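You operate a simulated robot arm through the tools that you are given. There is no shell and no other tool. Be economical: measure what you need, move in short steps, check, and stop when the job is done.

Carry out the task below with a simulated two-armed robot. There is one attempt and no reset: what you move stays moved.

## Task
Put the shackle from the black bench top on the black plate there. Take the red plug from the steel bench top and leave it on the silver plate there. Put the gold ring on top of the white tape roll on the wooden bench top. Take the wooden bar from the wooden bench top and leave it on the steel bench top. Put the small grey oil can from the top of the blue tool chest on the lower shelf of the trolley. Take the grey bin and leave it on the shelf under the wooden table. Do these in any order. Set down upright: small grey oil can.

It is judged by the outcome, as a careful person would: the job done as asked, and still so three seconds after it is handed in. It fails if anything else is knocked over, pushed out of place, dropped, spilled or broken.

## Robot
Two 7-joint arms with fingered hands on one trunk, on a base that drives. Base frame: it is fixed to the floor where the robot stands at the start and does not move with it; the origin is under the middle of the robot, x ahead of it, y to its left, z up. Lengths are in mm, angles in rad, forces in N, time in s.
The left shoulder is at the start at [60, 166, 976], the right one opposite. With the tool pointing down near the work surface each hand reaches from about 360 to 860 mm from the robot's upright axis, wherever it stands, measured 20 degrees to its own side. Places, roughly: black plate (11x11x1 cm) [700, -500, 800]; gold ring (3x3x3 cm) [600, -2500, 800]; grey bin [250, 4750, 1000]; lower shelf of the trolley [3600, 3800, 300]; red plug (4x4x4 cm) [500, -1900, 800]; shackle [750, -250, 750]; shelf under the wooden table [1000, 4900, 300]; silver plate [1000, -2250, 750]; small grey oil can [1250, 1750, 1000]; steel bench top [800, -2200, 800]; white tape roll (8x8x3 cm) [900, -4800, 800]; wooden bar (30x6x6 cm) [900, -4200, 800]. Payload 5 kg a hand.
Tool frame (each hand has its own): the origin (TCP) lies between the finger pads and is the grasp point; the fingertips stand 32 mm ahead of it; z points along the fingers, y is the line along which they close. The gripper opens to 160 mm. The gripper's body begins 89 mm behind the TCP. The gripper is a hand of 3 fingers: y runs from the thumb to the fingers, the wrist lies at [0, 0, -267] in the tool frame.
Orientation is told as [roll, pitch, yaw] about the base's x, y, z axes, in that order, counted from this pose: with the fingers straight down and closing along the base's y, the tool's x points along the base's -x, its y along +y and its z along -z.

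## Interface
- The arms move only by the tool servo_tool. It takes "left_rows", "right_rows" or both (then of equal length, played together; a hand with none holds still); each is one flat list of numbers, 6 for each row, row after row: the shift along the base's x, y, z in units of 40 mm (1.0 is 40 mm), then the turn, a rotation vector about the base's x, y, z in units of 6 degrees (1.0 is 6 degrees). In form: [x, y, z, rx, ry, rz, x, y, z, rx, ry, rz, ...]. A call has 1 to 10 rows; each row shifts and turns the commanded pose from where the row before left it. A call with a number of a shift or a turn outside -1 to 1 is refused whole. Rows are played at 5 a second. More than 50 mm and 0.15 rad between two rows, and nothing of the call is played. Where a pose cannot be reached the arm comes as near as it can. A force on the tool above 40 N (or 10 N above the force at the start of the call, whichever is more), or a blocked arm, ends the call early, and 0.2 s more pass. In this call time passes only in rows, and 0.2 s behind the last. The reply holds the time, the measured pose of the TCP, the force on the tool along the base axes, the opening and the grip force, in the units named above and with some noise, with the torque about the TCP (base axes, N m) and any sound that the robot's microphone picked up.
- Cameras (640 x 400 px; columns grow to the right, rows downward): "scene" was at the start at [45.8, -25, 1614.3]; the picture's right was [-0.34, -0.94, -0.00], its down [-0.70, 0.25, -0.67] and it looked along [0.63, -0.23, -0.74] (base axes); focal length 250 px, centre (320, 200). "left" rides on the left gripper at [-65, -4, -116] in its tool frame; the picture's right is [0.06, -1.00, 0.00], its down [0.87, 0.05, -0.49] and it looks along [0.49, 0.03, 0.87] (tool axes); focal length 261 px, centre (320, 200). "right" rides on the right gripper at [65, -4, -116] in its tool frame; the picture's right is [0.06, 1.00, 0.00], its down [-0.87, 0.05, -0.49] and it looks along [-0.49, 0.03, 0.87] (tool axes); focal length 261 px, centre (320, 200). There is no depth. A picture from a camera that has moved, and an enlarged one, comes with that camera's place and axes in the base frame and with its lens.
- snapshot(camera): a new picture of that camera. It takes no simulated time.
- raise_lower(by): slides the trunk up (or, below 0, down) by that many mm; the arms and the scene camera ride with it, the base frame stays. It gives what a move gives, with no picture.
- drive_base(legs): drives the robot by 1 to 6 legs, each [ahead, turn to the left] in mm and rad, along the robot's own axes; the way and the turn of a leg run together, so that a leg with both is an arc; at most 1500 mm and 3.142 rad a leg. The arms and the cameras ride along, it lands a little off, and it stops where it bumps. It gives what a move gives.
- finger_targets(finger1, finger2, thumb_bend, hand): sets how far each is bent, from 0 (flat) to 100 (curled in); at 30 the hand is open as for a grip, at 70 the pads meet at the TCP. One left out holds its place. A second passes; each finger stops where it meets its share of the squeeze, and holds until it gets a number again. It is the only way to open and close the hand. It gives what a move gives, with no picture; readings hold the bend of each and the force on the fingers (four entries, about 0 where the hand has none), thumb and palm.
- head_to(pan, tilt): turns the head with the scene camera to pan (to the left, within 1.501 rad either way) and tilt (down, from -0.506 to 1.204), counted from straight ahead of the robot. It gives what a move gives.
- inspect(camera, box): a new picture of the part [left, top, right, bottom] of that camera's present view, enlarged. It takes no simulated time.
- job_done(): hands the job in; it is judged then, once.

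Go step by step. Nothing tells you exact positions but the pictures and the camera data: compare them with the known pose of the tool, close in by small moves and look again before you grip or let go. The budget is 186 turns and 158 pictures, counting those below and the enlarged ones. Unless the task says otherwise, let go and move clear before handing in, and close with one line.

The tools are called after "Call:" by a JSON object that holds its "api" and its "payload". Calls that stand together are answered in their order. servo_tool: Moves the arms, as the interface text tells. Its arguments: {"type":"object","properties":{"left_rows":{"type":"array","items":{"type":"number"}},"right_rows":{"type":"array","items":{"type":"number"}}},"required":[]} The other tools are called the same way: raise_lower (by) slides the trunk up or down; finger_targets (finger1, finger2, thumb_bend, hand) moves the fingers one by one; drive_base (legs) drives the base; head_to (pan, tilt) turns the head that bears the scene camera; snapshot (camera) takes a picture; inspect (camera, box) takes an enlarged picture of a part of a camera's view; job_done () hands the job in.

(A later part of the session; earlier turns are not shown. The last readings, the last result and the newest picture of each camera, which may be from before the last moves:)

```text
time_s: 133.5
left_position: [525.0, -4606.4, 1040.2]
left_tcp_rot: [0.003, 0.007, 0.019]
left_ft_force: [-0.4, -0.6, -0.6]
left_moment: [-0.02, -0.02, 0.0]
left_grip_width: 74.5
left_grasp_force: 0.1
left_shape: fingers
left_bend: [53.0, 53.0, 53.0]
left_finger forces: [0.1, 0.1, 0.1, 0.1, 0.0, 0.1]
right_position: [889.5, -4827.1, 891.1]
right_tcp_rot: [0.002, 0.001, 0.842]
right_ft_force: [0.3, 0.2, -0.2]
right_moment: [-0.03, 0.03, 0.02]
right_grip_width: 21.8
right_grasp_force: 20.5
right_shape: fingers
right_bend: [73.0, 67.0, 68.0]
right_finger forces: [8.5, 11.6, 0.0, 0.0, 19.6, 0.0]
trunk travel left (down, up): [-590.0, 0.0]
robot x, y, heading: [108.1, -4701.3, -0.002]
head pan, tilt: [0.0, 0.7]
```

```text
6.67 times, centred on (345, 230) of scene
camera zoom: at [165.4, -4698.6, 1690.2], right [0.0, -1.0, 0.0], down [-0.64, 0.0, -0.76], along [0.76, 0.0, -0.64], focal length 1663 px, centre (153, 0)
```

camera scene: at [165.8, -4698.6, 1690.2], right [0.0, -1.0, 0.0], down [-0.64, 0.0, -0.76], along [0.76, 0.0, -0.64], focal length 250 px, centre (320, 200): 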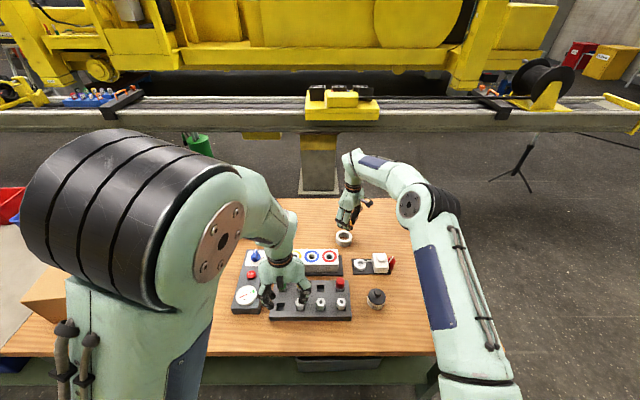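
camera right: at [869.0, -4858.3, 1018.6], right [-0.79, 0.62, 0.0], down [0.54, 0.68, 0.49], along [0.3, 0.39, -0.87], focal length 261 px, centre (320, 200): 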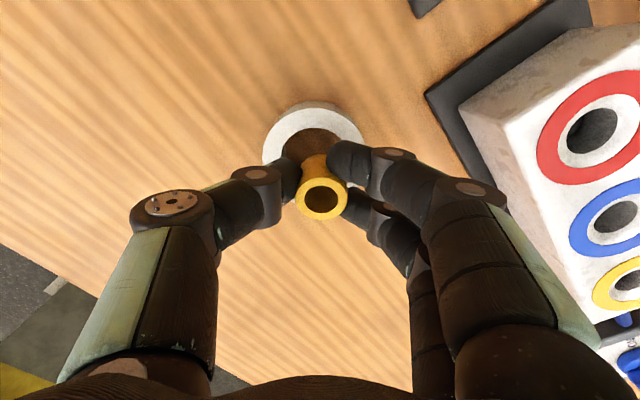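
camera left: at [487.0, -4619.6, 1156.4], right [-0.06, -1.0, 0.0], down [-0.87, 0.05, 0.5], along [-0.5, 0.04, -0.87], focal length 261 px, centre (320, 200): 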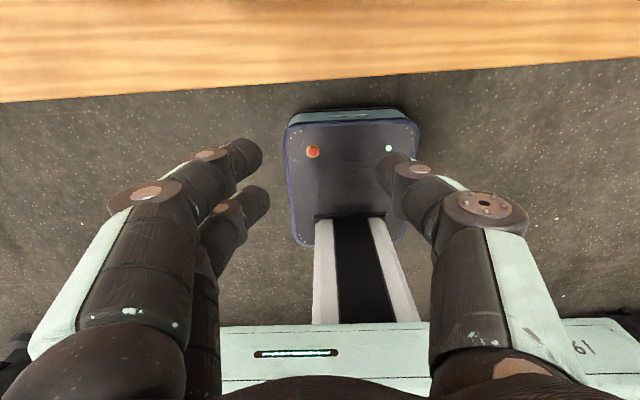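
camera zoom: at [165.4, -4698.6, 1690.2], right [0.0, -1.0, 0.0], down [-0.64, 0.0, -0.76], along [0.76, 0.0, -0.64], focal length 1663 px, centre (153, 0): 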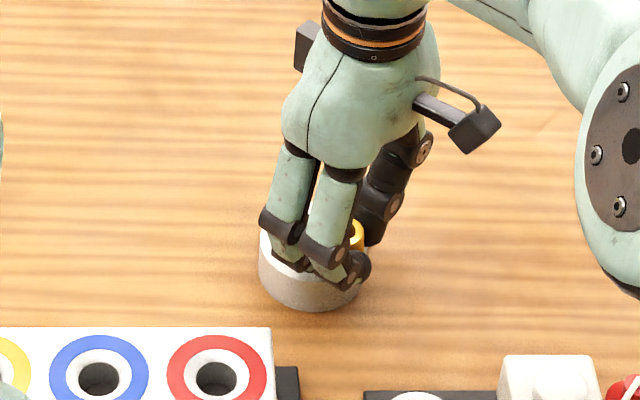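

The ring is now over the middle of the rim, upright, with roughly 9 mm to go. I'll lower in small steps.

Call:
{"api": "servo_tool", "payload": {"right_rows": [-0.03, -0.03, -0.12, 0, 0, 0, 0, 0, -0.08, 0, 0, 0]}}

```text
time_s: 134.1
left_position: [523.5, -4608.0, 1042.1]
left_tcp_rot: [0.007, 0.006, 0.017]
left_ft_force: [0.9, -0.3, 1.1]
left_moment: [0.01, 0.01, 0.0]
left_grip_width: 74.7
left_grasp_force: 0.1
left_shape: fingers
left_bend: [53.0, 53.0, 53.0]
left_finger forces: [0.1, 0.1, 0.0, 0.0, 0.0, 0.0]
right_position: [888.2, -4829.9, 886.0]
right_tcp_rot: [-0.002, -0.003, 0.842]
right_ft_force: [-4.1, -2.2, 17.2]
right_moment: [0.11, -0.03, 0.01]
right_grip_width: 21.4
right_grasp_force: 25.7
right_shape: fingers
right_bend: [73.0, 69.0, 68.0]
right_finger forces: [13.0, 14.6, 0.0, 0.0, 23.6, 0.0]
trunk travel left (down, up): [-590.0, 0.0]
robot x, y, heading: [103.8, -4705.4, 0.005]
head pan, tilt: [0.0, 0.7]
```

Contact came with 17 N. I'll ease up slightly before opening and check the view.

Call:
{"api": "servo_tool", "payload": {"right_rows": [0, 0, 0.06, 0, 0, 0]}}

Call:
{"api": "inspect", "payload": {"camera": "right", "box": [230, 100, 410, 250]}}

```text
time_s: 134.5
left_position: [524.0, -4606.3, 1040.1]
left_tcp_rot: [0.005, 0.007, 0.02]
left_ft_force: [0.6, 0.3, -0.6]
left_moment: [0.01, -0.03, -0.02]
left_grip_width: 74.8
left_grasp_force: 0.0
left_shape: fingers
left_bend: [53.0, 53.0, 53.0]
left_finger forces: [0.1, 0.0, 0.0, 0.1, 0.0, 0.1]
right_position: [887.5, -4830.0, 887.0]
right_tcp_rot: [-0.001, 0.001, 0.841]
right_ft_force: [-0.2, -2.2, 11.3]
right_moment: [0.0, -0.09, -0.02]
right_grip_width: 21.6
right_grasp_force: 24.3
right_shape: fingers
right_bend: [73.0, 69.0, 68.0]
right_finger forces: [11.0, 14.0, 0.0, 0.0, 23.2, 0.1]
trunk travel left (down, up): [-590.0, 0.0]
robot x, y, heading: [105.9, -4703.1, 0.004]
head pan, tilt: [0.0, 0.7]
```

```text
2.67 times, centred on (320, 175) of right
camera zoom: at [848.8, -4882.3, 1001.9], right [-0.79, 0.62, 0.0], down [0.54, 0.68, 0.49], along [0.3, 0.39, -0.87], focal length 695 px, centre (320, 267)
```

zoom: 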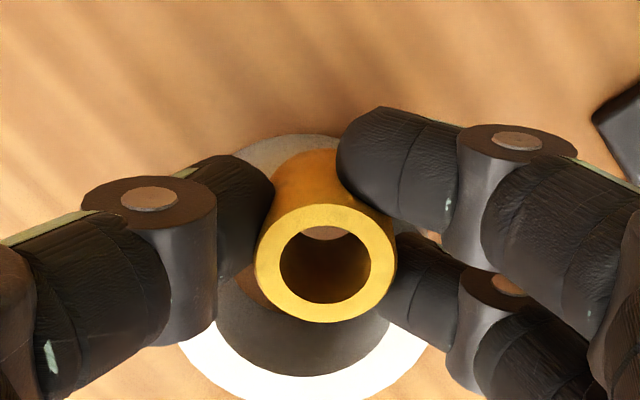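

The geometry agrees: the ring's centre is over the middle of the rim. I'll open the fingers gently.

Call:
{"api": "finger_targets", "payload": {"hand": "right", "finger1": 58, "finger2": 58, "thumb_bend": 58}}

Call:
{"api": "inspect", "payload": {"camera": "right", "box": [230, 100, 410, 250]}}

```text
time_s: 135.5
left_position: [523.8, -4606.3, 1039.7]
left_tcp_rot: [0.005, 0.006, 0.016]
left_ft_force: [0.0, -0.5, 0.5]
left_moment: [0.0, 0.02, 0.02]
left_grip_width: 74.6
left_grasp_force: 0.1
left_shape: fingers
left_bend: [53.0, 53.0, 53.0]
left_finger forces: [0.1, 0.0, 0.0, 0.1, 0.1, 0.0]
right_position: [887.5, -4830.2, 887.8]
right_tcp_rot: [0.0, 0.002, 0.842]
right_ft_force: [2.1, -3.5, 12.9]
right_moment: [0.27, -0.02, -0.04]
right_grip_width: 58.5
right_grasp_force: 6.2
right_shape: fingers
right_bend: [57.0, 65.0, 57.0]
right_finger forces: [0.0, 13.2, 0.1, 0.0, 0.1, 0.1]
trunk travel left (down, up): [-590.0, 0.0]
robot x, y, heading: [109.2, -4699.9, -0.0]
head pan, tilt: [0.0, 0.7]
```

```text
2.67 times, centred on (320, 175) of right
camera zoom: at [848.9, -4882.4, 1002.0], right [-0.79, 0.62, 0.0], down [0.54, 0.68, 0.49], along [0.3, 0.39, -0.87], focal length 695 px, centre (320, 267)
```

zoom: 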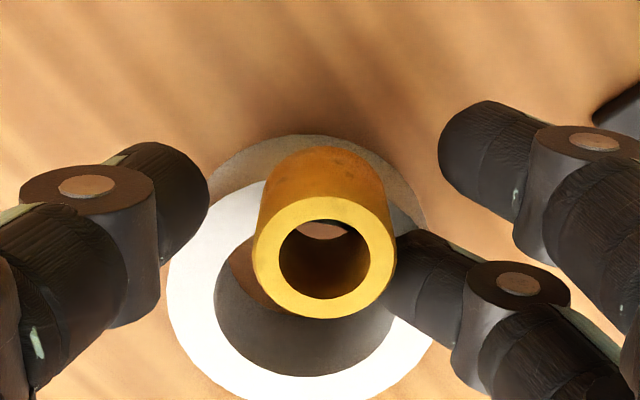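

The ring stands on the rim, and one finger is resting on the tape beside it. I'll rise slowly so it swings outward.

Call:
{"api": "servo_tool", "payload": {"right_rows": [0, 0, 0.1, 0, 0, 0, 0, 0, 0.1, 0, 0, 0, 0, 0, 0.1, 0, 0, 0, 0, 0, 0.15, 0, 0, 0]}}

Call:
{"api": "inspect", "payload": {"camera": "right", "box": [230, 100, 410, 250]}}

```text
time_s: 136.5
left_position: [523.7, -4607.4, 1041.3]
left_tcp_rot: [0.006, 0.01, 0.018]
left_ft_force: [-0.2, 0.8, -0.4]
left_moment: [-0.03, -0.04, 0.0]
left_grip_width: 74.7
left_grasp_force: 0.1
left_shape: fingers
left_bend: [53.0, 53.0, 53.0]
left_finger forces: [0.0, 0.0, 0.0, 0.0, 0.1, 0.0]
right_position: [887.9, -4829.7, 904.1]
right_tcp_rot: [0.0, 0.0, 0.841]
right_ft_force: [0.5, 0.1, -0.3]
right_moment: [-0.02, 0.01, -0.02]
right_grip_width: 58.2
right_grasp_force: 0.0
right_shape: fingers
right_bend: [57.0, 57.0, 57.0]
right_finger forces: [0.0, 0.1, 0.1, 0.0, 0.0, 0.0]
trunk travel left (down, up): [-590.0, 0.0]
robot x, y, heading: [108.2, -4701.3, -0.003]
head pan, tilt: [0.0, 0.7]
```

```text
2.67 times, centred on (320, 175) of right
camera zoom: at [849.6, -4882.2, 1019.0], right [-0.79, 0.62, 0.0], down [0.54, 0.68, 0.49], along [0.3, 0.39, -0.87], focal length 695 px, centre (320, 267)
```

zoom: 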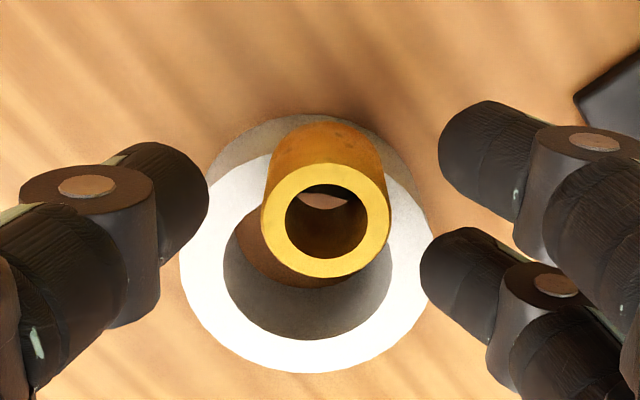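

The ring stands steadily on the tape roll. I'll lift the right hand away, draw it back, then reverse and drive to the bar at y ≈ -4250.

Call:
{"api": "servo_tool", "payload": {"right_rows": [0, 0, 0.8, 0, 0, 0, 0, 0, 0.8, 0, 0, 0, -0.3, -0.1, 0.8, 0, 0, 0, -0.8, -0.3, 0.3, 0, 0, -1, -0.8, -0.3, 0.3, 0, 0, -1, -0.8, -0.3, 0.3, 0, 0, -1, -0.8, -0.3, 0.3, 0, 0, -1, -0.8, -0.3, 0, 0, 0, -1, -0.8, -0.3, 0, 0, 0, -1, -0.8, -0.3, 0, 0, 0, -1]}}

Call:
{"api": "inspect", "payload": {"camera": "scene", "box": [290, 190, 410, 265]}}

Call:
{"api": "drive_base", "payload": {"legs": [[-70, 0], [0, 1.571], [430, 0], [0, -1.571]]}}

Call:
{"api": "snapshot", "payload": {"camera": "scene"}}

```text
time_s: 138.7
left_position: [523.6, -4606.6, 1040.2]
left_tcp_rot: [0.005, 0.007, 0.019]
left_ft_force: [0.7, -0.4, 0.0]
left_moment: [-0.03, -0.03, 0.01]
left_grip_width: 74.8
left_grasp_force: 0.0
left_shape: fingers
left_bend: [53.0, 53.0, 53.0]
left_finger forces: [0.1, 0.0, 0.0, 0.1, 0.0, 0.0]
right_position: [651.9, -4918.3, 1048.3]
right_tcp_rot: [0.002, 0.0, 0.107]
right_ft_force: [-0.2, -0.1, 1.2]
right_moment: [0.01, -0.03, 0.04]
right_grip_width: 58.7
right_grasp_force: 0.1
right_shape: fingers
right_bend: [57.0, 57.0, 57.0]
right_finger forces: [0.1, 0.0, 0.0, 0.0, 0.0, 0.1]
trunk travel left (down, up): [-590.0, 0.0]
robot x, y, heading: [108.7, -4697.8, 0.002]
head pan, tilt: [0.0, 0.7]
```

```text
5.33 times, centred on (350, 228) of scene
camera zoom: at [163.2, -4700.1, 1690.3], right [0.0, -1.0, 0.0], down [-0.64, 0.0, -0.77], along [0.77, 0.0, -0.64], focal length 1331 px, centre (160, 53)
```

zoom: 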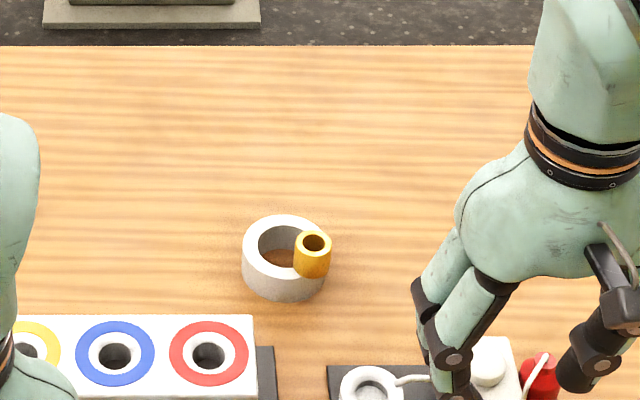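

```text
time_s: 149.8
left_position: [450.8, -4172.8, 1040.4]
left_tcp_rot: [0.005, 0.008, 0.031]
left_ft_force: [-0.4, -1.0, 0.2]
left_moment: [0.02, -0.02, 0.02]
left_grip_width: 74.6
left_grasp_force: 0.1
left_shape: fingers
left_bend: [53.0, 53.0, 53.0]
left_finger forces: [0.0, 0.0, 0.0, 0.0, 0.0, 0.1]
right_position: [583.7, -4483.9, 1047.5]
right_tcp_rot: [0.0, 0.0, 0.123]
right_ft_force: [-0.2, 0.9, 1.3]
right_moment: [0.03, 0.0, 0.02]
right_grip_width: 58.8
right_grasp_force: 0.1
right_shape: fingers
right_bend: [57.0, 57.0, 57.0]
right_finger forces: [0.0, 0.0, 0.1, 0.0, 0.0, 0.0]
trunk travel left (down, up): [-590.0, 0.0]
robot x, y, heading: [34.6, -4272.3, 0.014]
head pan, tilt: [0.0, 0.7]
```

```text
77 pictures are left
camera scene: at [91.9, -4271.9, 1690.2], right [0.01, -1.0, 0.0], down [-0.64, -0.01, -0.76], along [0.76, 0.01, -0.64], focal length 250 px, centre (320, 200)
```

scene: 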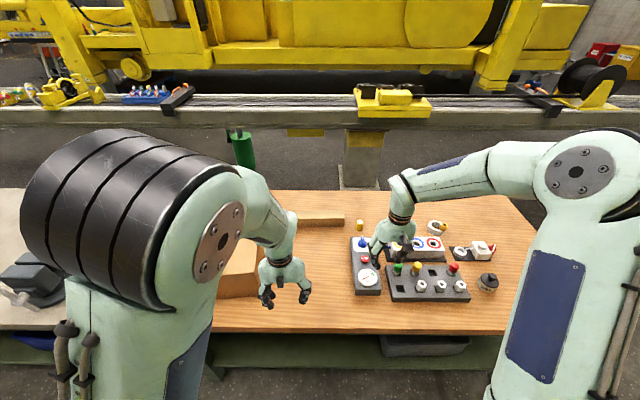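

The ring sits on the rim of the tape roll. A wooden bar lies at about (310, 220) in this picture, with a larger wooden block nearer me. I'll enlarge the area.

Call:
{"api": "inspect", "payload": {"camera": "scene", "box": [200, 190, 400, 315]}}

```text
3.20 times, centred on (300, 252) of scene
camera zoom: at [91.9, -4271.9, 1690.2], right [0.01, -1.0, 0.0], down [-0.64, -0.01, -0.76], along [0.76, 0.01, -0.64], focal length 798 px, centre (384, 32)
```

zoom: 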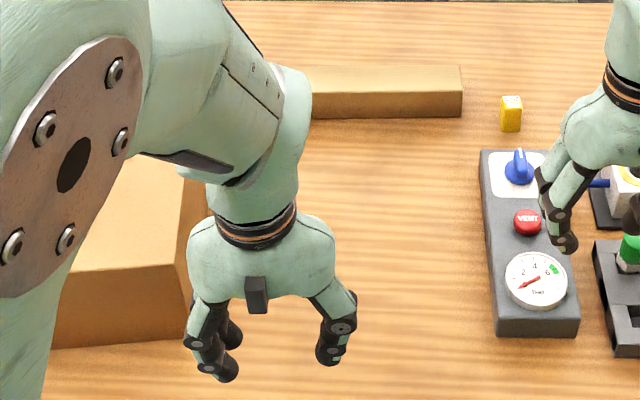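

The bar runs along y from about -4378 to -4078, centred near (965, -4228) with its top at about 868. That is too far from the front, so I'll stand sideways, facing along the bench with my left side to it, which brings the left shoulder much nearer.

Call:
{"api": "drive_base", "payload": {"legs": [[0, -1.414], [600, 0], [0, -0.171], [-840, 0]]}}

Call:
{"api": "head_to", "payload": {"pan": 1.35, "tilt": 0.7}}

Call:
{"api": "snapshot", "payload": {"camera": "scene"}}

```text
time_s: 161.6
left_position: [231.4, -4440.5, 1039.4]
left_tcp_rot: [0.005, 0.008, -1.558]
left_ft_force: [0.3, -0.2, -0.3]
left_moment: [-0.01, 0.01, 0.0]
left_grip_width: 74.5
left_grasp_force: 0.0
left_shape: fingers
left_bend: [53.0, 53.0, 53.0]
left_finger forces: [0.0, 0.1, 0.0, 0.1, 0.0, 0.1]
right_position: [-78.8, -4568.3, 1047.2]
right_tcp_rot: [0.0, 0.002, -1.467]
right_ft_force: [-0.3, 1.1, 0.3]
right_moment: [0.0, 0.0, -0.02]
right_grip_width: 58.8
right_grasp_force: 0.1
right_shape: fingers
right_bend: [57.0, 57.0, 57.0]
right_finger forces: [0.1, 0.0, 0.0, 0.1, 0.0, 0.0]
trunk travel left (down, up): [-590.0, 0.0]
robot x, y, heading: [138.1, -4024.6, -1.568]
head pan, tilt: [0.0, 0.7]
```

```text
time_s: 163.1
left_position: [232.1, -4440.7, 1041.1]
left_tcp_rot: [0.005, 0.01, -1.557]
left_ft_force: [-0.5, 0.3, -0.1]
left_moment: [-0.03, 0.02, 0.02]
left_grip_width: 74.4
left_grasp_force: 0.0
left_shape: fingers
left_bend: [53.0, 53.0, 53.0]
left_finger forces: [0.1, 0.0, 0.0, 0.0, 0.0, 0.1]
right_position: [-79.7, -4568.5, 1047.1]
right_tcp_rot: [0.0, 0.002, -1.467]
right_ft_force: [0.4, -0.2, 0.1]
right_moment: [0.02, 0.0, 0.0]
right_grip_width: 58.4
right_grasp_force: 0.0
right_shape: fingers
right_bend: [57.0, 57.0, 57.0]
right_finger forces: [0.0, 0.0, 0.0, 0.0, 0.0, 0.0]
trunk travel left (down, up): [-590.0, 0.0]
robot x, y, heading: [140.3, -4024.0, -1.571]
head pan, tilt: [1.349, 0.7]
```

```text
75 pictures are left
camera scene: at [222.8, -4011.3, 1690.2], right [-0.22, -0.97, 0.0], down [-0.63, 0.14, -0.76], along [0.75, -0.17, -0.64], focal length 250 px, centre (320, 200)
```

scene: 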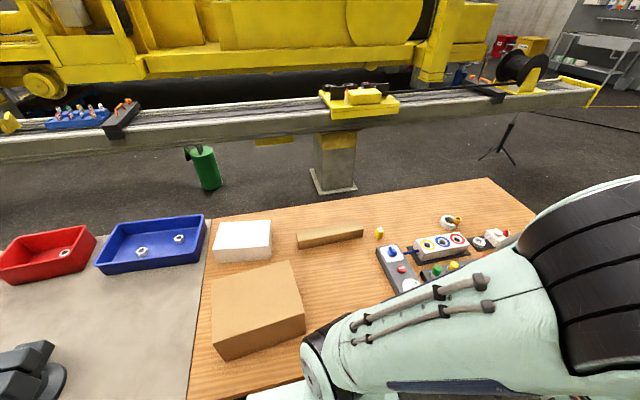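

From here the bar is at about (955, -4222), and the left hand is already turned to close across it. There is free space on the steel bench near (700, -3500). I'll open the left hand wide and bring it over the bar.

Call:
{"api": "finger_targets", "payload": {"hand": "left", "finger1": 42, "finger2": 42, "thumb_bend": 42}}

Call:
{"api": "servo_tool", "payload": {"left_rows": [0.95, 0.28, 0, 0, 0, 0, 0.95, 0.28, 0, 0, 0, 0, 0.95, 0.28, 0, 0, 0, 0, 0.95, 0.28, 0, 0, 0, 0, 0.95, 0.28, 0, 0, 0, 0, 0.95, 0.28, 0, 0, 0, 0, 0.95, 0.28, 0, 0, 0, 0, 0.95, 0.28, 0, 0, 0, 0, 0.95, 0.28, 0, 0, 0, 0, 0.95, 0.28, 0, 0, 0, 0]}}

Call:
{"api": "servo_tool", "payload": {"left_rows": [0.95, 0.28, 0, 0, 0, 0, 0.95, 0.28, 0, 0, 0, 0, 0.95, 0.28, 0, 0, 0, 0, 0.95, 0.28, -0.2, 0, 0, 0, 0.95, 0.28, -0.3, 0, 0, 0, 0.95, 0.28, -0.3, 0, 0, 0, 0.95, 0.28, -0.3, 0, 0, 0, 0.95, 0.28, -0.3, 0, 0, 0]}}

Call:
{"api": "snapshot", "payload": {"camera": "left"}}

Call:
{"api": "snapshot", "payload": {"camera": "scene"}}

```text
time_s: 164.1
left_position: [232.4, -4441.4, 1039.8]
left_tcp_rot: [0.005, 0.009, -1.558]
left_ft_force: [0.1, -0.2, 0.6]
left_moment: [0.0, -0.02, -0.04]
left_grip_width: 119.4
left_grasp_force: 0.0
left_shape: fingers
left_bend: [42.0, 42.0, 42.0]
left_finger forces: [0.1, 0.0, 0.0, 0.0, 0.0, 0.0]
right_position: [-78.7, -4568.9, 1046.8]
right_tcp_rot: [-0.001, 0.0, -1.467]
right_ft_force: [0.7, 0.8, 0.7]
right_moment: [-0.02, 0.01, -0.04]
right_grip_width: 58.6
right_grasp_force: 0.0
right_shape: fingers
right_bend: [57.0, 57.0, 57.0]
right_finger forces: [0.0, 0.0, 0.1, 0.0, 0.0, 0.0]
trunk travel left (down, up): [-590.0, 0.0]
robot x, y, heading: [139.0, -4023.2, -1.573]
head pan, tilt: [1.349, 0.7]
```

```text
time_s: 166.2
left_position: [613.8, -4329.5, 1040.1]
left_tcp_rot: [0.003, 0.007, -1.556]
left_ft_force: [-0.1, -0.4, -0.4]
left_moment: [0.03, -0.01, 0.01]
left_grip_width: 119.7
left_grasp_force: 0.0
left_shape: fingers
left_bend: [42.0, 42.0, 42.0]
left_finger forces: [0.0, 0.1, 0.0, 0.0, 0.0, 0.1]
right_position: [-78.9, -4569.1, 1047.3]
right_tcp_rot: [0.0, 0.0, -1.467]
right_ft_force: [0.5, -0.2, -0.8]
right_moment: [-0.01, 0.01, -0.06]
right_grip_width: 58.8
right_grasp_force: 0.1
right_shape: fingers
right_bend: [57.0, 57.0, 57.0]
right_finger forces: [0.1, 0.0, 0.1, 0.0, 0.0, 0.0]
trunk travel left (down, up): [-590.0, 0.0]
robot x, y, heading: [139.6, -4026.1, -1.572]
head pan, tilt: [1.349, 0.7]
```

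```text
time_s: 168.1
left_position: [917.7, -4237.0, 982.3]
left_tcp_rot: [0.003, 0.006, -1.555]
left_ft_force: [0.7, -0.1, -0.2]
left_moment: [0.02, 0.04, -0.03]
left_grip_width: 119.9
left_grasp_force: 0.0
left_shape: fingers
left_bend: [42.0, 42.0, 42.0]
left_finger forces: [0.0, 0.0, 0.0, 0.0, 0.0, 0.1]
right_position: [-76.1, -4568.7, 1048.2]
right_tcp_rot: [0.001, 0.0, -1.465]
right_ft_force: [0.8, -0.3, -0.3]
right_moment: [-0.02, 0.06, 0.0]
right_grip_width: 58.5
right_grasp_force: 0.0
right_shape: fingers
right_bend: [57.0, 57.0, 57.0]
right_finger forces: [0.0, 0.0, 0.1, 0.0, 0.0, 0.0]
trunk travel left (down, up): [-590.0, 0.0]
robot x, y, heading: [141.7, -4022.9, -1.573]
head pan, tilt: [1.349, 0.7]
```

```text
74 pictures are left
camera left: at [915.0, -4304.5, 1098.8], right [-1.0, 0.05, 0.0], down [0.04, 0.87, 0.5], along [0.03, 0.5, -0.87], focal length 261 px, centre (320, 200)
```

left: 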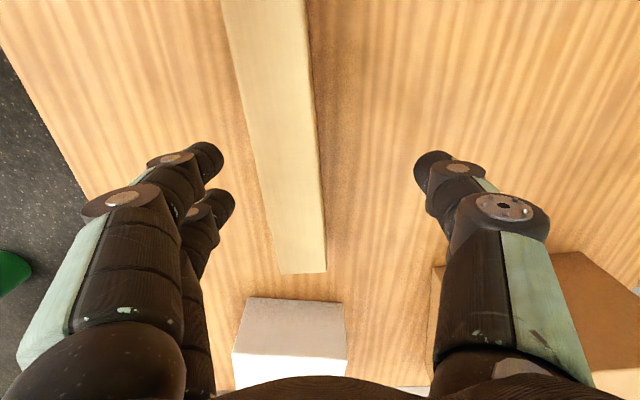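

```text
73 pictures are left
camera scene: at [225.4, -4009.8, 1690.2], right [-0.22, -0.97, 0.0], down [-0.63, 0.14, -0.76], along [0.74, -0.17, -0.65], focal length 250 px, centre (320, 200)
```

scene: 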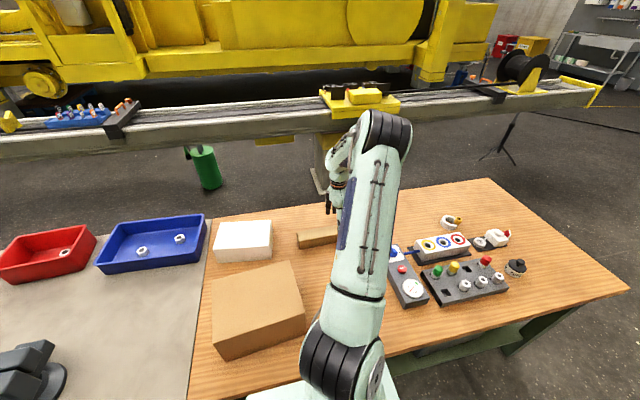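

The bar's middle is at about (955, -4225), and its direction matches the hand. I'll centre over it and come down to grip height.

Call:
{"api": "servo_tool", "payload": {"left_rows": [0.93, 0.3, 0, 0, 0, 0, 0, 0, -0.7, 0, 0, 0, 0, 0, -0.7, 0, 0, 0]}}

Call:
{"api": "snapshot", "payload": {"camera": "left"}}

```text
time_s: 168.8
left_position: [954.3, -4227.4, 927.9]
left_tcp_rot: [0.005, 0.007, -1.555]
left_ft_force: [0.5, -0.4, -0.1]
left_moment: [-0.01, 0.03, -0.02]
left_grip_width: 119.7
left_grasp_force: 0.1
left_shape: fingers
left_bend: [42.0, 42.0, 42.0]
left_finger forces: [0.1, 0.1, 0.0, 0.0, 0.0, 0.0]
right_position: [-77.8, -4569.3, 1047.5]
right_tcp_rot: [0.0, 0.002, -1.465]
right_ft_force: [0.9, -0.4, 0.8]
right_moment: [0.02, 0.05, -0.01]
right_grip_width: 58.5
right_grasp_force: 0.0
right_shape: fingers
right_bend: [57.0, 57.0, 57.0]
right_finger forces: [0.1, 0.1, 0.1, 0.1, 0.0, 0.0]
trunk travel left (down, up): [-590.0, 0.0]
robot x, y, heading: [142.2, -4025.6, -1.576]
head pan, tilt: [1.349, 0.7]
```

```text
72 pictures are left
camera left: at [951.7, -4293.7, 1043.5], right [-1.0, 0.05, 0.0], down [0.04, 0.87, 0.5], along [0.03, 0.5, -0.87], focal length 261 px, centre (320, 200)
```

left: 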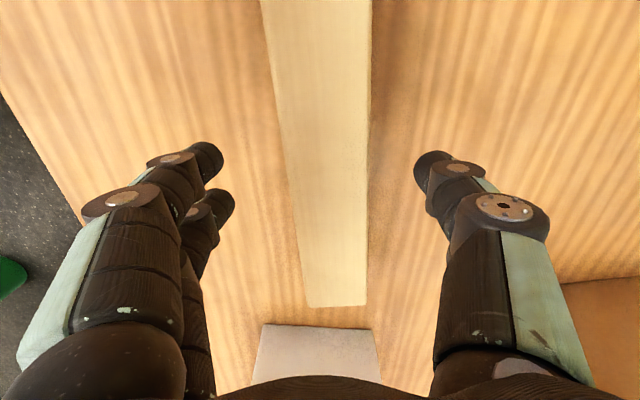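

Nearly centred. I'll shift 6 mm back, lower 55 mm and close.

Call:
{"api": "servo_tool", "payload": {"left_rows": [-0.15, 0, -0.7, 0, 0, 0, 0, 0, -0.7, 0, 0, 0]}}

Call:
{"api": "finger_targets", "payload": {"hand": "left", "finger1": 75, "finger2": 75, "thumb_bend": 75}}

Call:
{"api": "snapshot", "payload": {"camera": "left"}}

```text
time_s: 169.4
left_position: [947.4, -4228.0, 871.3]
left_tcp_rot: [0.006, 0.009, -1.555]
left_ft_force: [0.4, -0.5, -0.2]
left_moment: [0.0, 0.03, -0.01]
left_grip_width: 119.9
left_grasp_force: 0.2
left_shape: fingers
left_bend: [42.0, 42.0, 42.0]
left_finger forces: [0.1, 0.0, 0.0, 0.0, 0.0, 0.0]
right_position: [-78.8, -4569.1, 1047.7]
right_tcp_rot: [0.001, -0.001, -1.467]
right_ft_force: [-0.8, -0.4, 0.2]
right_moment: [0.0, 0.02, -0.01]
right_grip_width: 58.3
right_grasp_force: 0.1
right_shape: fingers
right_bend: [57.0, 57.0, 57.0]
right_finger forces: [0.1, 0.0, 0.1, 0.1, 0.0, 0.0]
trunk travel left (down, up): [-590.0, 0.0]
robot x, y, heading: [136.5, -4026.2, -1.573]
head pan, tilt: [1.349, 0.7]
```

```text
time_s: 170.4
left_position: [946.4, -4227.5, 869.7]
left_tcp_rot: [0.004, 0.009, -1.556]
left_ft_force: [0.1, -0.1, 0.5]
left_moment: [0.02, -0.01, -0.02]
left_grip_width: 61.1
left_grasp_force: 25.5
left_shape: fingers
left_bend: [56.0, 57.0, 62.0]
left_finger forces: [12.9, 12.9, 0.0, 0.0, 25.8, 0.0]
right_position: [-79.2, -4568.4, 1047.6]
right_tcp_rot: [-0.001, -0.001, -1.467]
right_ft_force: [0.3, 0.1, -0.1]
right_moment: [0.0, 0.01, -0.04]
right_grip_width: 58.7
right_grasp_force: 0.0
right_shape: fingers
right_bend: [57.0, 57.0, 57.0]
right_finger forces: [0.0, 0.0, 0.0, 0.0, 0.0, 0.0]
trunk travel left (down, up): [-590.0, 0.0]
robot x, y, heading: [138.5, -4022.9, -1.573]
head pan, tilt: [1.349, 0.7]
```

```text
71 pictures are left
camera left: at [944.0, -4294.9, 987.5], right [-1.0, 0.05, 0.0], down [0.04, 0.87, 0.5], along [0.03, 0.5, -0.87], focal length 261 px, centre (320, 200)
```

left: 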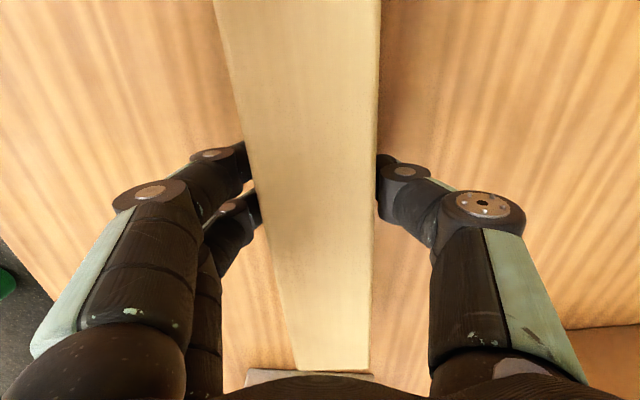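

The bar is gripped with 25 N. I'll lift it and check the hold.

Call:
{"api": "servo_tool", "payload": {"left_rows": [0, 0, 0.4, 0, 0, 0, 0, 0, 0.6, 0, 0, 0, 0, 0, 0.8, 0, 0, 0, 0, 0, 0.8, 0, 0, 0]}}

Call:
{"api": "snapshot", "payload": {"camera": "scene"}}

```text
time_s: 171.4
left_position: [947.3, -4227.8, 975.5]
left_tcp_rot: [0.004, 0.007, -1.554]
left_ft_force: [0.1, 0.9, -5.2]
left_moment: [-0.01, 0.01, -0.04]
left_grip_width: 61.1
left_grasp_force: 25.8
left_shape: fingers
left_bend: [56.0, 56.0, 63.0]
left_finger forces: [12.8, 12.8, 0.0, 0.1, 25.6, 0.1]
right_position: [-79.6, -4568.3, 1046.3]
right_tcp_rot: [0.001, -0.001, -1.466]
right_ft_force: [-0.4, 0.0, -0.6]
right_moment: [0.0, 0.02, 0.02]
right_grip_width: 58.8
right_grasp_force: 0.1
right_shape: fingers
right_bend: [57.0, 57.0, 57.0]
right_finger forces: [0.1, 0.0, 0.0, 0.0, 0.0, 0.0]
trunk travel left (down, up): [-590.0, 0.0]
robot x, y, heading: [139.3, -4024.5, -1.572]
head pan, tilt: [1.349, 0.7]
```

```text
70 pictures are left
camera scene: at [223.1, -4011.1, 1690.2], right [-0.22, -0.97, 0.0], down [-0.63, 0.14, -0.76], along [0.75, -0.17, -0.64], focal length 250 px, centre (320, 200)
```

scene: 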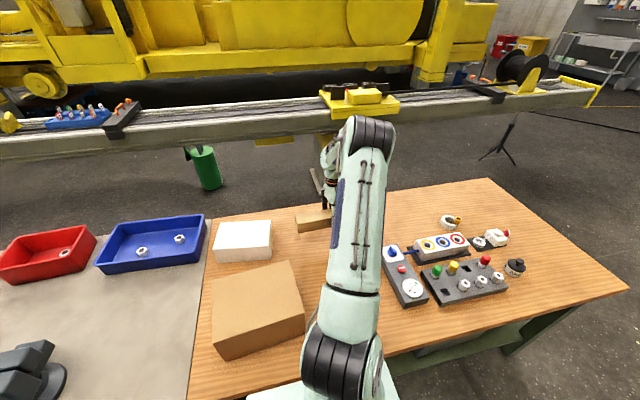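

The bar is secure. I'll raise it further, back up 720 mm along the bench, and look for the free area on the steel bench.

Call:
{"api": "servo_tool", "payload": {"left_rows": [0, 0, 0.8, 0, 0, 0, 0, 0, 0.8, 0, 0, 0]}}

Call:
{"api": "drive_base", "payload": {"legs": [[-720, 0]]}}

Call:
{"api": "snapshot", "payload": {"camera": "scene"}}

```text
time_s: 172.1
left_position: [948.4, -4227.4, 1040.3]
left_tcp_rot: [0.003, 0.009, -1.554]
left_ft_force: [0.4, 0.1, -5.7]
left_moment: [-0.01, 0.02, -0.01]
left_grip_width: 61.0
left_grasp_force: 25.6
left_shape: fingers
left_bend: [56.0, 56.0, 63.0]
left_finger forces: [12.7, 12.9, 0.0, 0.0, 25.6, 0.0]
right_position: [-78.3, -4568.6, 1047.9]
right_tcp_rot: [0.0, 0.0, -1.466]
right_ft_force: [0.2, -0.2, 0.3]
right_moment: [0.01, -0.01, -0.04]
right_grip_width: 58.4
right_grasp_force: 0.2
right_shape: fingers
right_bend: [57.0, 57.0, 57.0]
right_finger forces: [0.0, 0.0, 0.0, 0.0, 0.1, 0.1]
trunk travel left (down, up): [-590.0, 0.0]
robot x, y, heading: [140.9, -4025.1, -1.572]
head pan, tilt: [1.349, 0.7]
```

```text
time_s: 176.0
left_position: [950.8, -3509.4, 1039.3]
left_tcp_rot: [0.006, 0.006, -1.556]
left_ft_force: [1.4, -0.1, -6.2]
left_moment: [-0.03, 0.01, 0.04]
left_grip_width: 61.1
left_grasp_force: 25.8
left_shape: fingers
left_bend: [56.0, 56.0, 63.0]
left_finger forces: [12.8, 12.9, 0.1, 0.1, 25.6, 0.1]
right_position: [-76.0, -3848.9, 1048.6]
right_tcp_rot: [-0.001, 0.0, -1.466]
right_ft_force: [0.4, 0.1, -0.3]
right_moment: [-0.04, -0.03, -0.01]
right_grip_width: 58.5
right_grasp_force: 0.0
right_shape: fingers
right_bend: [57.0, 57.0, 57.0]
right_finger forces: [0.0, 0.1, 0.0, 0.0, 0.1, 0.0]
trunk travel left (down, up): [-590.0, 0.0]
robot x, y, heading: [140.0, -3304.5, -1.573]
head pan, tilt: [1.349, 0.7]
```

```text
69 pictures are left
camera scene: at [226.1, -3291.8, 1690.2], right [-0.22, -0.97, 0.0], down [-0.63, 0.14, -0.76], along [0.75, -0.17, -0.64], focal length 250 px, centre (320, 200)
```

scene: 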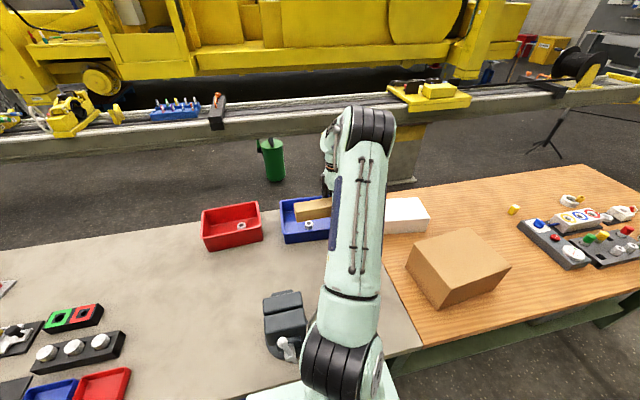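

The area between the vise and the bins is free. I'll bring the bar to about (790, -3510) and lower it close to the steel bench.

Call:
{"api": "servo_tool", "payload": {"left_rows": [-0.8, 0, 0, 0, 0, 0, -0.8, 0, 0, 0, 0, 0, -0.8, 0, 0, 0, 0, 0, -0.8, 0, 0, 0, 0, 0, -0.8, 0, -0.3, 0, 0, 0, 0, 0, -0.8, 0, 0, 0, 0, 0, -0.8, 0, 0, 0]}}

Call:
{"api": "snapshot", "payload": {"camera": "scene"}}

Call:
{"api": "snapshot", "payload": {"camera": "left"}}

```text
time_s: 177.6
left_position: [788.8, -3509.3, 963.9]
left_tcp_rot: [0.008, 0.008, -1.557]
left_ft_force: [0.1, -0.5, -5.6]
left_moment: [-0.02, -0.01, 0.0]
left_grip_width: 61.0
left_grasp_force: 24.9
left_shape: fingers
left_bend: [56.0, 56.0, 63.0]
left_finger forces: [12.6, 12.7, 0.0, 0.0, 25.2, 0.0]
right_position: [-76.5, -3848.7, 1047.9]
right_tcp_rot: [-0.002, 0.0, -1.466]
right_ft_force: [0.5, -0.5, 0.3]
right_moment: [-0.01, -0.03, 0.03]
right_grip_width: 58.4
right_grasp_force: 0.1
right_shape: fingers
right_bend: [57.0, 57.0, 57.0]
right_finger forces: [0.1, 0.0, 0.0, 0.1, 0.1, 0.0]
trunk travel left (down, up): [-590.0, 0.0]
robot x, y, heading: [141.1, -3304.5, -1.577]
head pan, tilt: [1.349, 0.7]
```

```text
68 pictures are left
camera scene: at [226.1, -3292.7, 1690.2], right [-0.22, -0.97, 0.0], down [-0.63, 0.14, -0.76], along [0.75, -0.17, -0.64], focal length 250 px, centre (320, 200)
```

scene: 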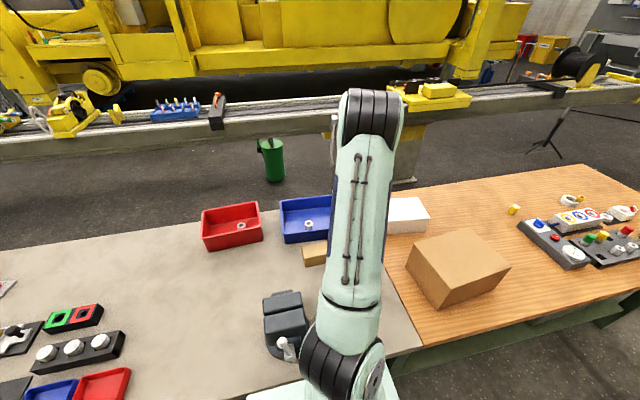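

```text
67 pictures are left
camera left: at [786.2, -3576.5, 1080.3], right [-1.0, 0.05, 0.0], down [0.04, 0.87, 0.5], along [0.03, 0.5, -0.87], focal length 261 px, centre (320, 200)
```

left: 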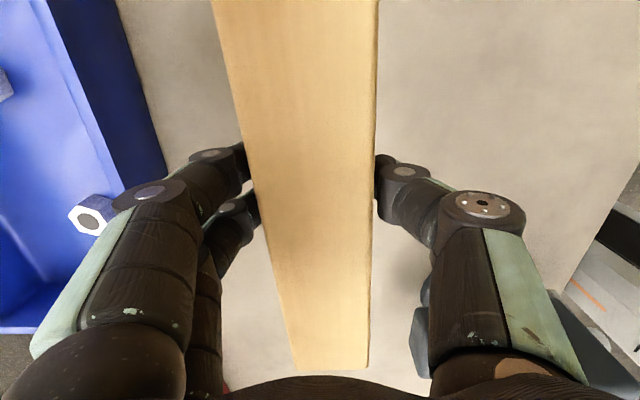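

The spot below is clear. I'll shift 20 mm away from the bench end and lower to just above contact.

Call:
{"api": "servo_tool", "payload": {"left_rows": [0, 0.5, -0.7, 0, 0, 0, 0, 0, -0.7, 0, 0, 0, 0, 0, -0.5, 0, 0, 0, 0, 0, -0.25, 0, 0, 0]}}

```text
time_s: 178.6
left_position: [789.8, -3489.3, 876.9]
left_tcp_rot: [0.004, 0.009, -1.555]
left_ft_force: [0.2, 0.1, -5.7]
left_moment: [0.0, 0.01, 0.02]
left_grip_width: 60.8
left_grasp_force: 25.0
left_shape: fingers
left_bend: [56.0, 56.0, 63.0]
left_finger forces: [12.6, 12.6, 0.0, 0.1, 25.2, 0.1]
right_position: [-75.9, -3849.8, 1046.0]
right_tcp_rot: [0.0, 0.0, -1.466]
right_ft_force: [-0.5, 1.0, -0.5]
right_moment: [0.03, -0.05, 0.02]
right_grip_width: 58.5
right_grasp_force: 0.0
right_shape: fingers
right_bend: [57.0, 57.0, 57.0]
right_finger forces: [0.0, 0.1, 0.0, 0.0, 0.0, 0.0]
trunk travel left (down, up): [-590.0, 0.0]
robot x, y, heading: [140.2, -3304.5, -1.573]
head pan, tilt: [1.349, 0.7]
```

Call:
{"api": "servo_tool", "payload": {"left_rows": [0, 0, -0.1, 0, 0, 0, 0, 0, -0.06, 0, 0, 0]}}

```text
time_s: 179.2
left_position: [789.7, -3489.1, 870.6]
left_tcp_rot: [0.006, 0.007, -1.556]
left_ft_force: [-0.5, -0.3, -4.2]
left_moment: [-0.01, -0.04, 0.07]
left_grip_width: 60.9
left_grasp_force: 25.7
left_shape: fingers
left_bend: [56.0, 56.0, 63.0]
left_finger forces: [12.5, 12.7, 0.1, 0.0, 25.4, 0.1]
right_position: [-77.7, -3850.8, 1046.6]
right_tcp_rot: [0.001, 0.001, -1.463]
right_ft_force: [0.2, 0.3, 1.0]
right_moment: [-0.02, 0.0, 0.02]
right_grip_width: 58.6
right_grasp_force: 0.0
right_shape: fingers
right_bend: [57.0, 57.0, 57.0]
right_finger forces: [0.0, 0.0, 0.1, 0.0, 0.1, 0.0]
trunk travel left (down, up): [-590.0, 0.0]
robot x, y, heading: [144.4, -3304.7, -1.58]
head pan, tilt: [1.349, 0.7]
```

The bar is just touching the bench. I'll lower one more millimetre or two and then open.

Call:
{"api": "servo_tool", "payload": {"left_rows": [0, 0, -0.04, 0, 0, 0]}}

Call:
{"api": "finger_targets", "payload": {"hand": "left", "finger1": 45, "finger2": 45, "thumb_bend": 45}}

Call:
{"api": "servo_tool", "payload": {"left_rows": [0, 0, 0.3, 0, 0, 0, 0, 0, 0.7, 0, 0, 0, 0, 0, 0.8, 0, 0, 0, 0, 0, 0.8, 0, 0, 0, 0, 0, 0.8, 0, 0, 0, 0, 0, 0.8, 0, 0, 0]}}

Call:
{"api": "snapshot", "payload": {"camera": "left"}}

```text
time_s: 179.6
left_position: [789.7, -3490.1, 871.3]
left_tcp_rot: [0.006, 0.007, -1.557]
left_ft_force: [-0.7, 0.1, 6.5]
left_moment: [-0.01, -0.21, -0.02]
left_grip_width: 61.0
left_grasp_force: 25.8
left_shape: fingers
left_bend: [56.0, 57.0, 63.0]
left_finger forces: [12.8, 12.9, 0.0, 0.1, 26.8, 0.1]
right_position: [-75.8, -3850.0, 1048.0]
right_tcp_rot: [0.002, 0.0, -1.466]
right_ft_force: [-0.4, -0.3, 0.8]
right_moment: [0.02, -0.02, 0.01]
right_grip_width: 58.7
right_grasp_force: 0.1
right_shape: fingers
right_bend: [57.0, 57.0, 57.0]
right_finger forces: [0.0, 0.0, 0.0, 0.1, 0.1, 0.0]
trunk travel left (down, up): [-590.0, 0.0]
robot x, y, heading: [141.3, -3304.0, -1.576]
head pan, tilt: [1.349, 0.7]
```

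```text
time_s: 180.6
left_position: [789.2, -3490.1, 870.5]
left_tcp_rot: [0.005, 0.009, -1.557]
left_ft_force: [-0.1, 0.7, 0.0]
left_moment: [-0.01, -0.03, -0.01]
left_grip_width: 106.9
left_grasp_force: 0.3
left_shape: fingers
left_bend: [45.0, 45.0, 45.0]
left_finger forces: [0.0, 0.0, 0.0, 0.0, 0.0, 0.0]
right_position: [-78.2, -3850.8, 1047.6]
right_tcp_rot: [-0.001, 0.001, -1.466]
right_ft_force: [0.4, -0.3, 0.0]
right_moment: [-0.03, -0.03, 0.0]
right_grip_width: 58.7
right_grasp_force: 0.0
right_shape: fingers
right_bend: [57.0, 57.0, 57.0]
right_finger forces: [0.0, 0.0, 0.0, 0.0, 0.1, 0.0]
trunk travel left (down, up): [-590.0, 0.0]
robot x, y, heading: [141.8, -3304.0, -1.573]
head pan, tilt: [1.349, 0.7]
```

```text
time_s: 182.0
left_position: [788.8, -3488.5, 1038.1]
left_tcp_rot: [0.003, 0.007, -1.556]
left_ft_force: [-0.2, 0.3, 0.9]
left_moment: [-0.01, -0.01, 0.04]
left_grip_width: 107.2
left_grasp_force: 0.1
left_shape: fingers
left_bend: [45.0, 45.0, 45.0]
left_finger forces: [0.1, 0.0, 0.1, 0.0, 0.0, 0.1]
right_position: [-77.6, -3850.0, 1046.7]
right_tcp_rot: [0.002, -0.001, -1.465]
right_ft_force: [0.1, -0.1, 0.3]
right_moment: [-0.03, 0.0, 0.0]
right_grip_width: 58.5
right_grasp_force: 0.2
right_shape: fingers
right_bend: [57.0, 57.0, 57.0]
right_finger forces: [0.2, 0.0, 0.0, 0.0, 0.1, 0.1]
trunk travel left (down, up): [-590.0, 0.0]
robot x, y, heading: [139.5, -3306.9, -1.569]
head pan, tilt: [1.349, 0.7]
```

```text
66 pictures are left
camera left: at [785.6, -3556.1, 1154.1], right [-1.0, 0.05, 0.0], down [0.04, 0.87, 0.5], along [0.03, 0.5, -0.87], focal length 261 px, centre (320, 200)
```

left: 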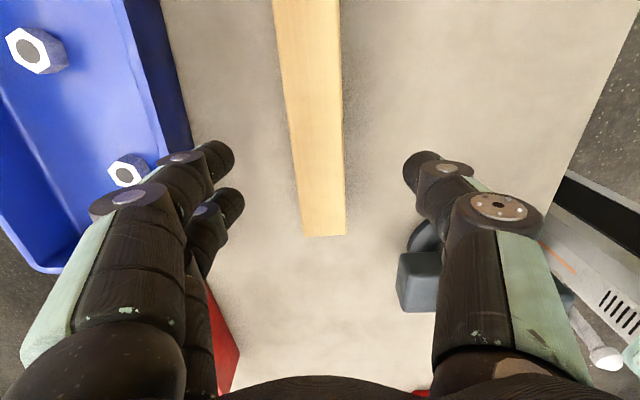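

The bar lies on the steel bench. Now I'll draw the left arm back in, ready for the long drive to the tool chest.

Call:
{"api": "servo_tool", "payload": {"left_rows": [-0.95, -0.3, 0, 0, 0, 0, -0.95, -0.3, 0, 0, 0, 0, -0.95, -0.3, 0, 0, 0, 0, -0.95, -0.3, 0, 0, 0, 0, -0.95, -0.3, 0, 0, 0, 0, -0.95, -0.3, 0, 0, 0, 0, -0.95, -0.3, 0, 0, 0, 0, -0.95, -0.3, 0, 0, 0, 0, -0.95, -0.3, 0, 0, 0, 0, -0.95, -0.3, 0, 0, 0, 0]}}

Call:
{"api": "servo_tool", "payload": {"left_rows": [-0.85, -0.5, 0, 0, 0, 0, -0.85, -0.5, 0, 0, 0, 0, -0.85, -0.5, 0, 0, 0, 0, -0.85, -0.5, 0, 0, 0, 0, -0.85, -0.5, 0, 0, 0, 0]}}

Call:
{"api": "drive_base", "payload": {"legs": [[600, -0.25], [400, -0.25], [0, -2.64]]}}

Call:
{"api": "head_to", "payload": {"pan": -0.3, "tilt": 0.3}}

Call:
{"api": "snapshot", "payload": {"camera": "scene"}}

```text
time_s: 184.2
left_position: [422.1, -3631.6, 1048.6]
left_tcp_rot: [0.006, 0.007, -1.557]
left_ft_force: [-0.5, -0.4, -0.4]
left_moment: [0.02, -0.02, 0.01]
left_grip_width: 107.2
left_grasp_force: 0.1
left_shape: fingers
left_bend: [45.0, 45.0, 45.0]
left_finger forces: [0.0, 0.0, 0.0, 0.0, 0.0, 0.0]
left hand out of reach, approached as far as the arm can: row 7, 8, 9
right_position: [-77.2, -3850.7, 1047.1]
right_tcp_rot: [0.002, 0.002, -1.466]
right_ft_force: [0.0, -0.6, 0.3]
right_moment: [0.0, -0.02, -0.01]
right_grip_width: 58.9
right_grasp_force: 0.0
right_shape: fingers
right_bend: [57.0, 57.0, 57.0]
right_finger forces: [0.0, 0.0, 0.0, 0.1, 0.1, 0.0]
trunk travel left (down, up): [-590.0, 0.0]
robot x, y, heading: [140.0, -3303.5, -1.575]
head pan, tilt: [1.349, 0.7]
```

```text
time_s: 185.4
left_position: [251.4, -3733.1, 1047.8]
left_tcp_rot: [0.005, 0.007, -1.554]
left_ft_force: [0.3, 0.9, -0.5]
left_moment: [0.0, -0.07, 0.0]
left_grip_width: 107.4
left_grasp_force: 0.0
left_shape: fingers
left_bend: [45.0, 45.0, 45.0]
left_finger forces: [0.1, 0.1, 0.0, 0.1, 0.0, 0.0]
right_position: [-77.7, -3850.9, 1047.8]
right_tcp_rot: [0.002, 0.001, -1.466]
right_ft_force: [-0.5, 0.1, 0.4]
right_moment: [0.01, -0.04, 0.0]
right_grip_width: 58.5
right_grasp_force: 0.0
right_shape: fingers
right_bend: [57.0, 57.0, 57.0]
right_finger forces: [0.0, 0.1, 0.0, 0.0, 0.1, 0.0]
trunk travel left (down, up): [-590.0, 0.0]
robot x, y, heading: [145.1, -3301.7, -1.577]
head pan, tilt: [1.349, 0.7]
```

```text
time_s: 197.2
left_position: [-211.5, -3855.2, 1047.4]
left_tcp_rot: [0.005, 0.009, 1.625]
left_ft_force: [0.5, 0.2, -1.1]
left_moment: [-0.02, 0.01, 0.0]
left_grip_width: 107.5
left_grasp_force: 0.0
left_shape: fingers
left_bend: [45.0, 45.0, 45.0]
left_finger forces: [0.0, 0.1, 0.0, 0.0, 0.0, 0.1]
right_position: [113.0, -3726.6, 1046.5]
right_tcp_rot: [0.001, 0.0, 1.714]
right_ft_force: [-0.2, 0.4, -0.2]
right_moment: [0.02, 0.01, 0.01]
right_grip_width: 58.7
right_grasp_force: 0.0
right_shape: fingers
right_bend: [57.0, 57.0, 57.0]
right_finger forces: [0.0, 0.0, 0.1, 0.0, 0.0, 0.1]
trunk travel left (down, up): [-590.0, 0.0]
robot x, y, heading: [-83.8, -4276.6, 1.604]
head pan, tilt: [1.349, 0.7]
```

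```text
time_s: 198.9
left_position: [-210.5, -3857.2, 1048.2]
left_tcp_rot: [0.006, 0.009, 1.627]
left_ft_force: [-0.5, -0.8, -0.3]
left_moment: [0.0, -0.02, 0.0]
left_grip_width: 107.4
left_grasp_force: 0.1
left_shape: fingers
left_bend: [45.0, 45.0, 45.0]
left_finger forces: [0.0, 0.1, 0.0, 0.0, 0.1, 0.0]
right_position: [114.2, -3725.4, 1047.5]
right_tcp_rot: [0.0, 0.001, 1.716]
right_ft_force: [-0.4, -0.4, -0.4]
right_moment: [0.01, 0.02, 0.0]
right_grip_width: 58.6
right_grasp_force: 0.0
right_shape: fingers
right_bend: [57.0, 57.0, 57.0]
right_finger forces: [0.0, 0.1, 0.0, 0.0, 0.0, 0.1]
trunk travel left (down, up): [-590.0, 0.0]
robot x, y, heading: [-86.3, -4277.5, 1.603]
head pan, tilt: [-0.3, 0.3]
```

```text
65 pictures are left
camera scene: at [-57.6, -4216.2, 1726.3], right [0.97, -0.26, 0.0], down [-0.08, -0.29, -0.96], along [0.25, 0.92, -0.3], focal length 250 px, centre (320, 200)
```

scene: 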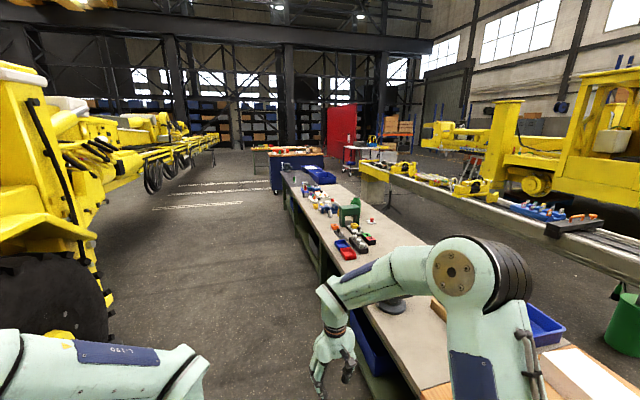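

The aisle toward the tool chest is clear. I'll straighten up and drive along it to y ≈ 950.

Call:
{"api": "drive_base", "payload": {"legs": [[0, -0.032], [1500, 0], [1500, 0], [1500, 0], [730, 0]]}}

Call:
{"api": "head_to", "payload": {"pan": -0.7, "tilt": 0.4}}

Call:
{"api": "snapshot", "payload": {"camera": "scene"}}

```text
time_s: 224.3
left_position: [-124.3, 1361.0, 1047.2]
left_tcp_rot: [0.006, 0.008, 1.569]
left_ft_force: [-0.1, 0.0, -0.1]
left_moment: [-0.04, 0.0, 0.01]
left_grip_width: 107.2
left_grasp_force: 0.1
left_shape: fingers
left_bend: [45.0, 45.0, 45.0]
left_finger forces: [0.0, 0.1, 0.1, 0.1, 0.0, 0.1]
right_position: [205.9, 1474.8, 1046.9]
right_tcp_rot: [0.0, 0.002, 1.661]
right_ft_force: [-0.7, -0.2, -0.6]
right_moment: [-0.06, 0.01, -0.01]
right_grip_width: 58.5
right_grasp_force: 0.1
right_shape: fingers
right_bend: [57.0, 57.0, 57.0]
right_finger forces: [0.1, 0.0, 0.0, 0.0, 0.0, 0.0]
trunk travel left (down, up): [-590.0, 0.0]
robot x, y, heading: [-21.8, 935.0, 1.557]
head pan, tilt: [-0.3, 0.3]
```

```text
time_s: 225.2
left_position: [-124.6, 1361.0, 1049.0]
left_tcp_rot: [0.006, 0.009, 1.571]
left_ft_force: [0.7, -0.3, 0.2]
left_moment: [0.02, -0.01, -0.05]
left_grip_width: 107.2
left_grasp_force: 0.0
left_shape: fingers
left_bend: [45.0, 45.0, 45.0]
left_finger forces: [0.0, 0.0, 0.1, 0.0, 0.1, 0.1]
right_position: [206.6, 1474.0, 1046.6]
right_tcp_rot: [-0.001, 0.001, 1.661]
right_ft_force: [0.2, -0.2, -0.2]
right_moment: [0.02, -0.02, 0.01]
right_grip_width: 58.9
right_grasp_force: 0.2
right_shape: fingers
right_bend: [57.0, 57.0, 57.0]
right_finger forces: [0.1, 0.1, 0.1, 0.1, 0.1, 0.0]
trunk travel left (down, up): [-590.0, 0.0]
robot x, y, heading: [-21.0, 932.9, 1.552]
head pan, tilt: [-0.7, 0.4]
```

```text
64 pictures are left
camera scene: at [40.9, 975.1, 1717.1], right [0.75, -0.66, 0.0], down [-0.26, -0.29, -0.92], along [0.61, 0.69, -0.39], focal length 250 px, centre (320, 200)
```

scene: 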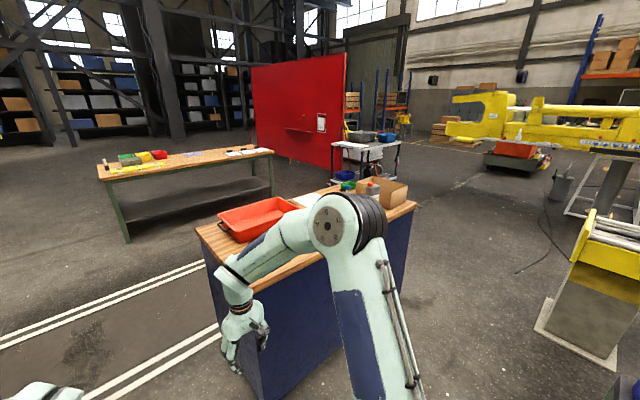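

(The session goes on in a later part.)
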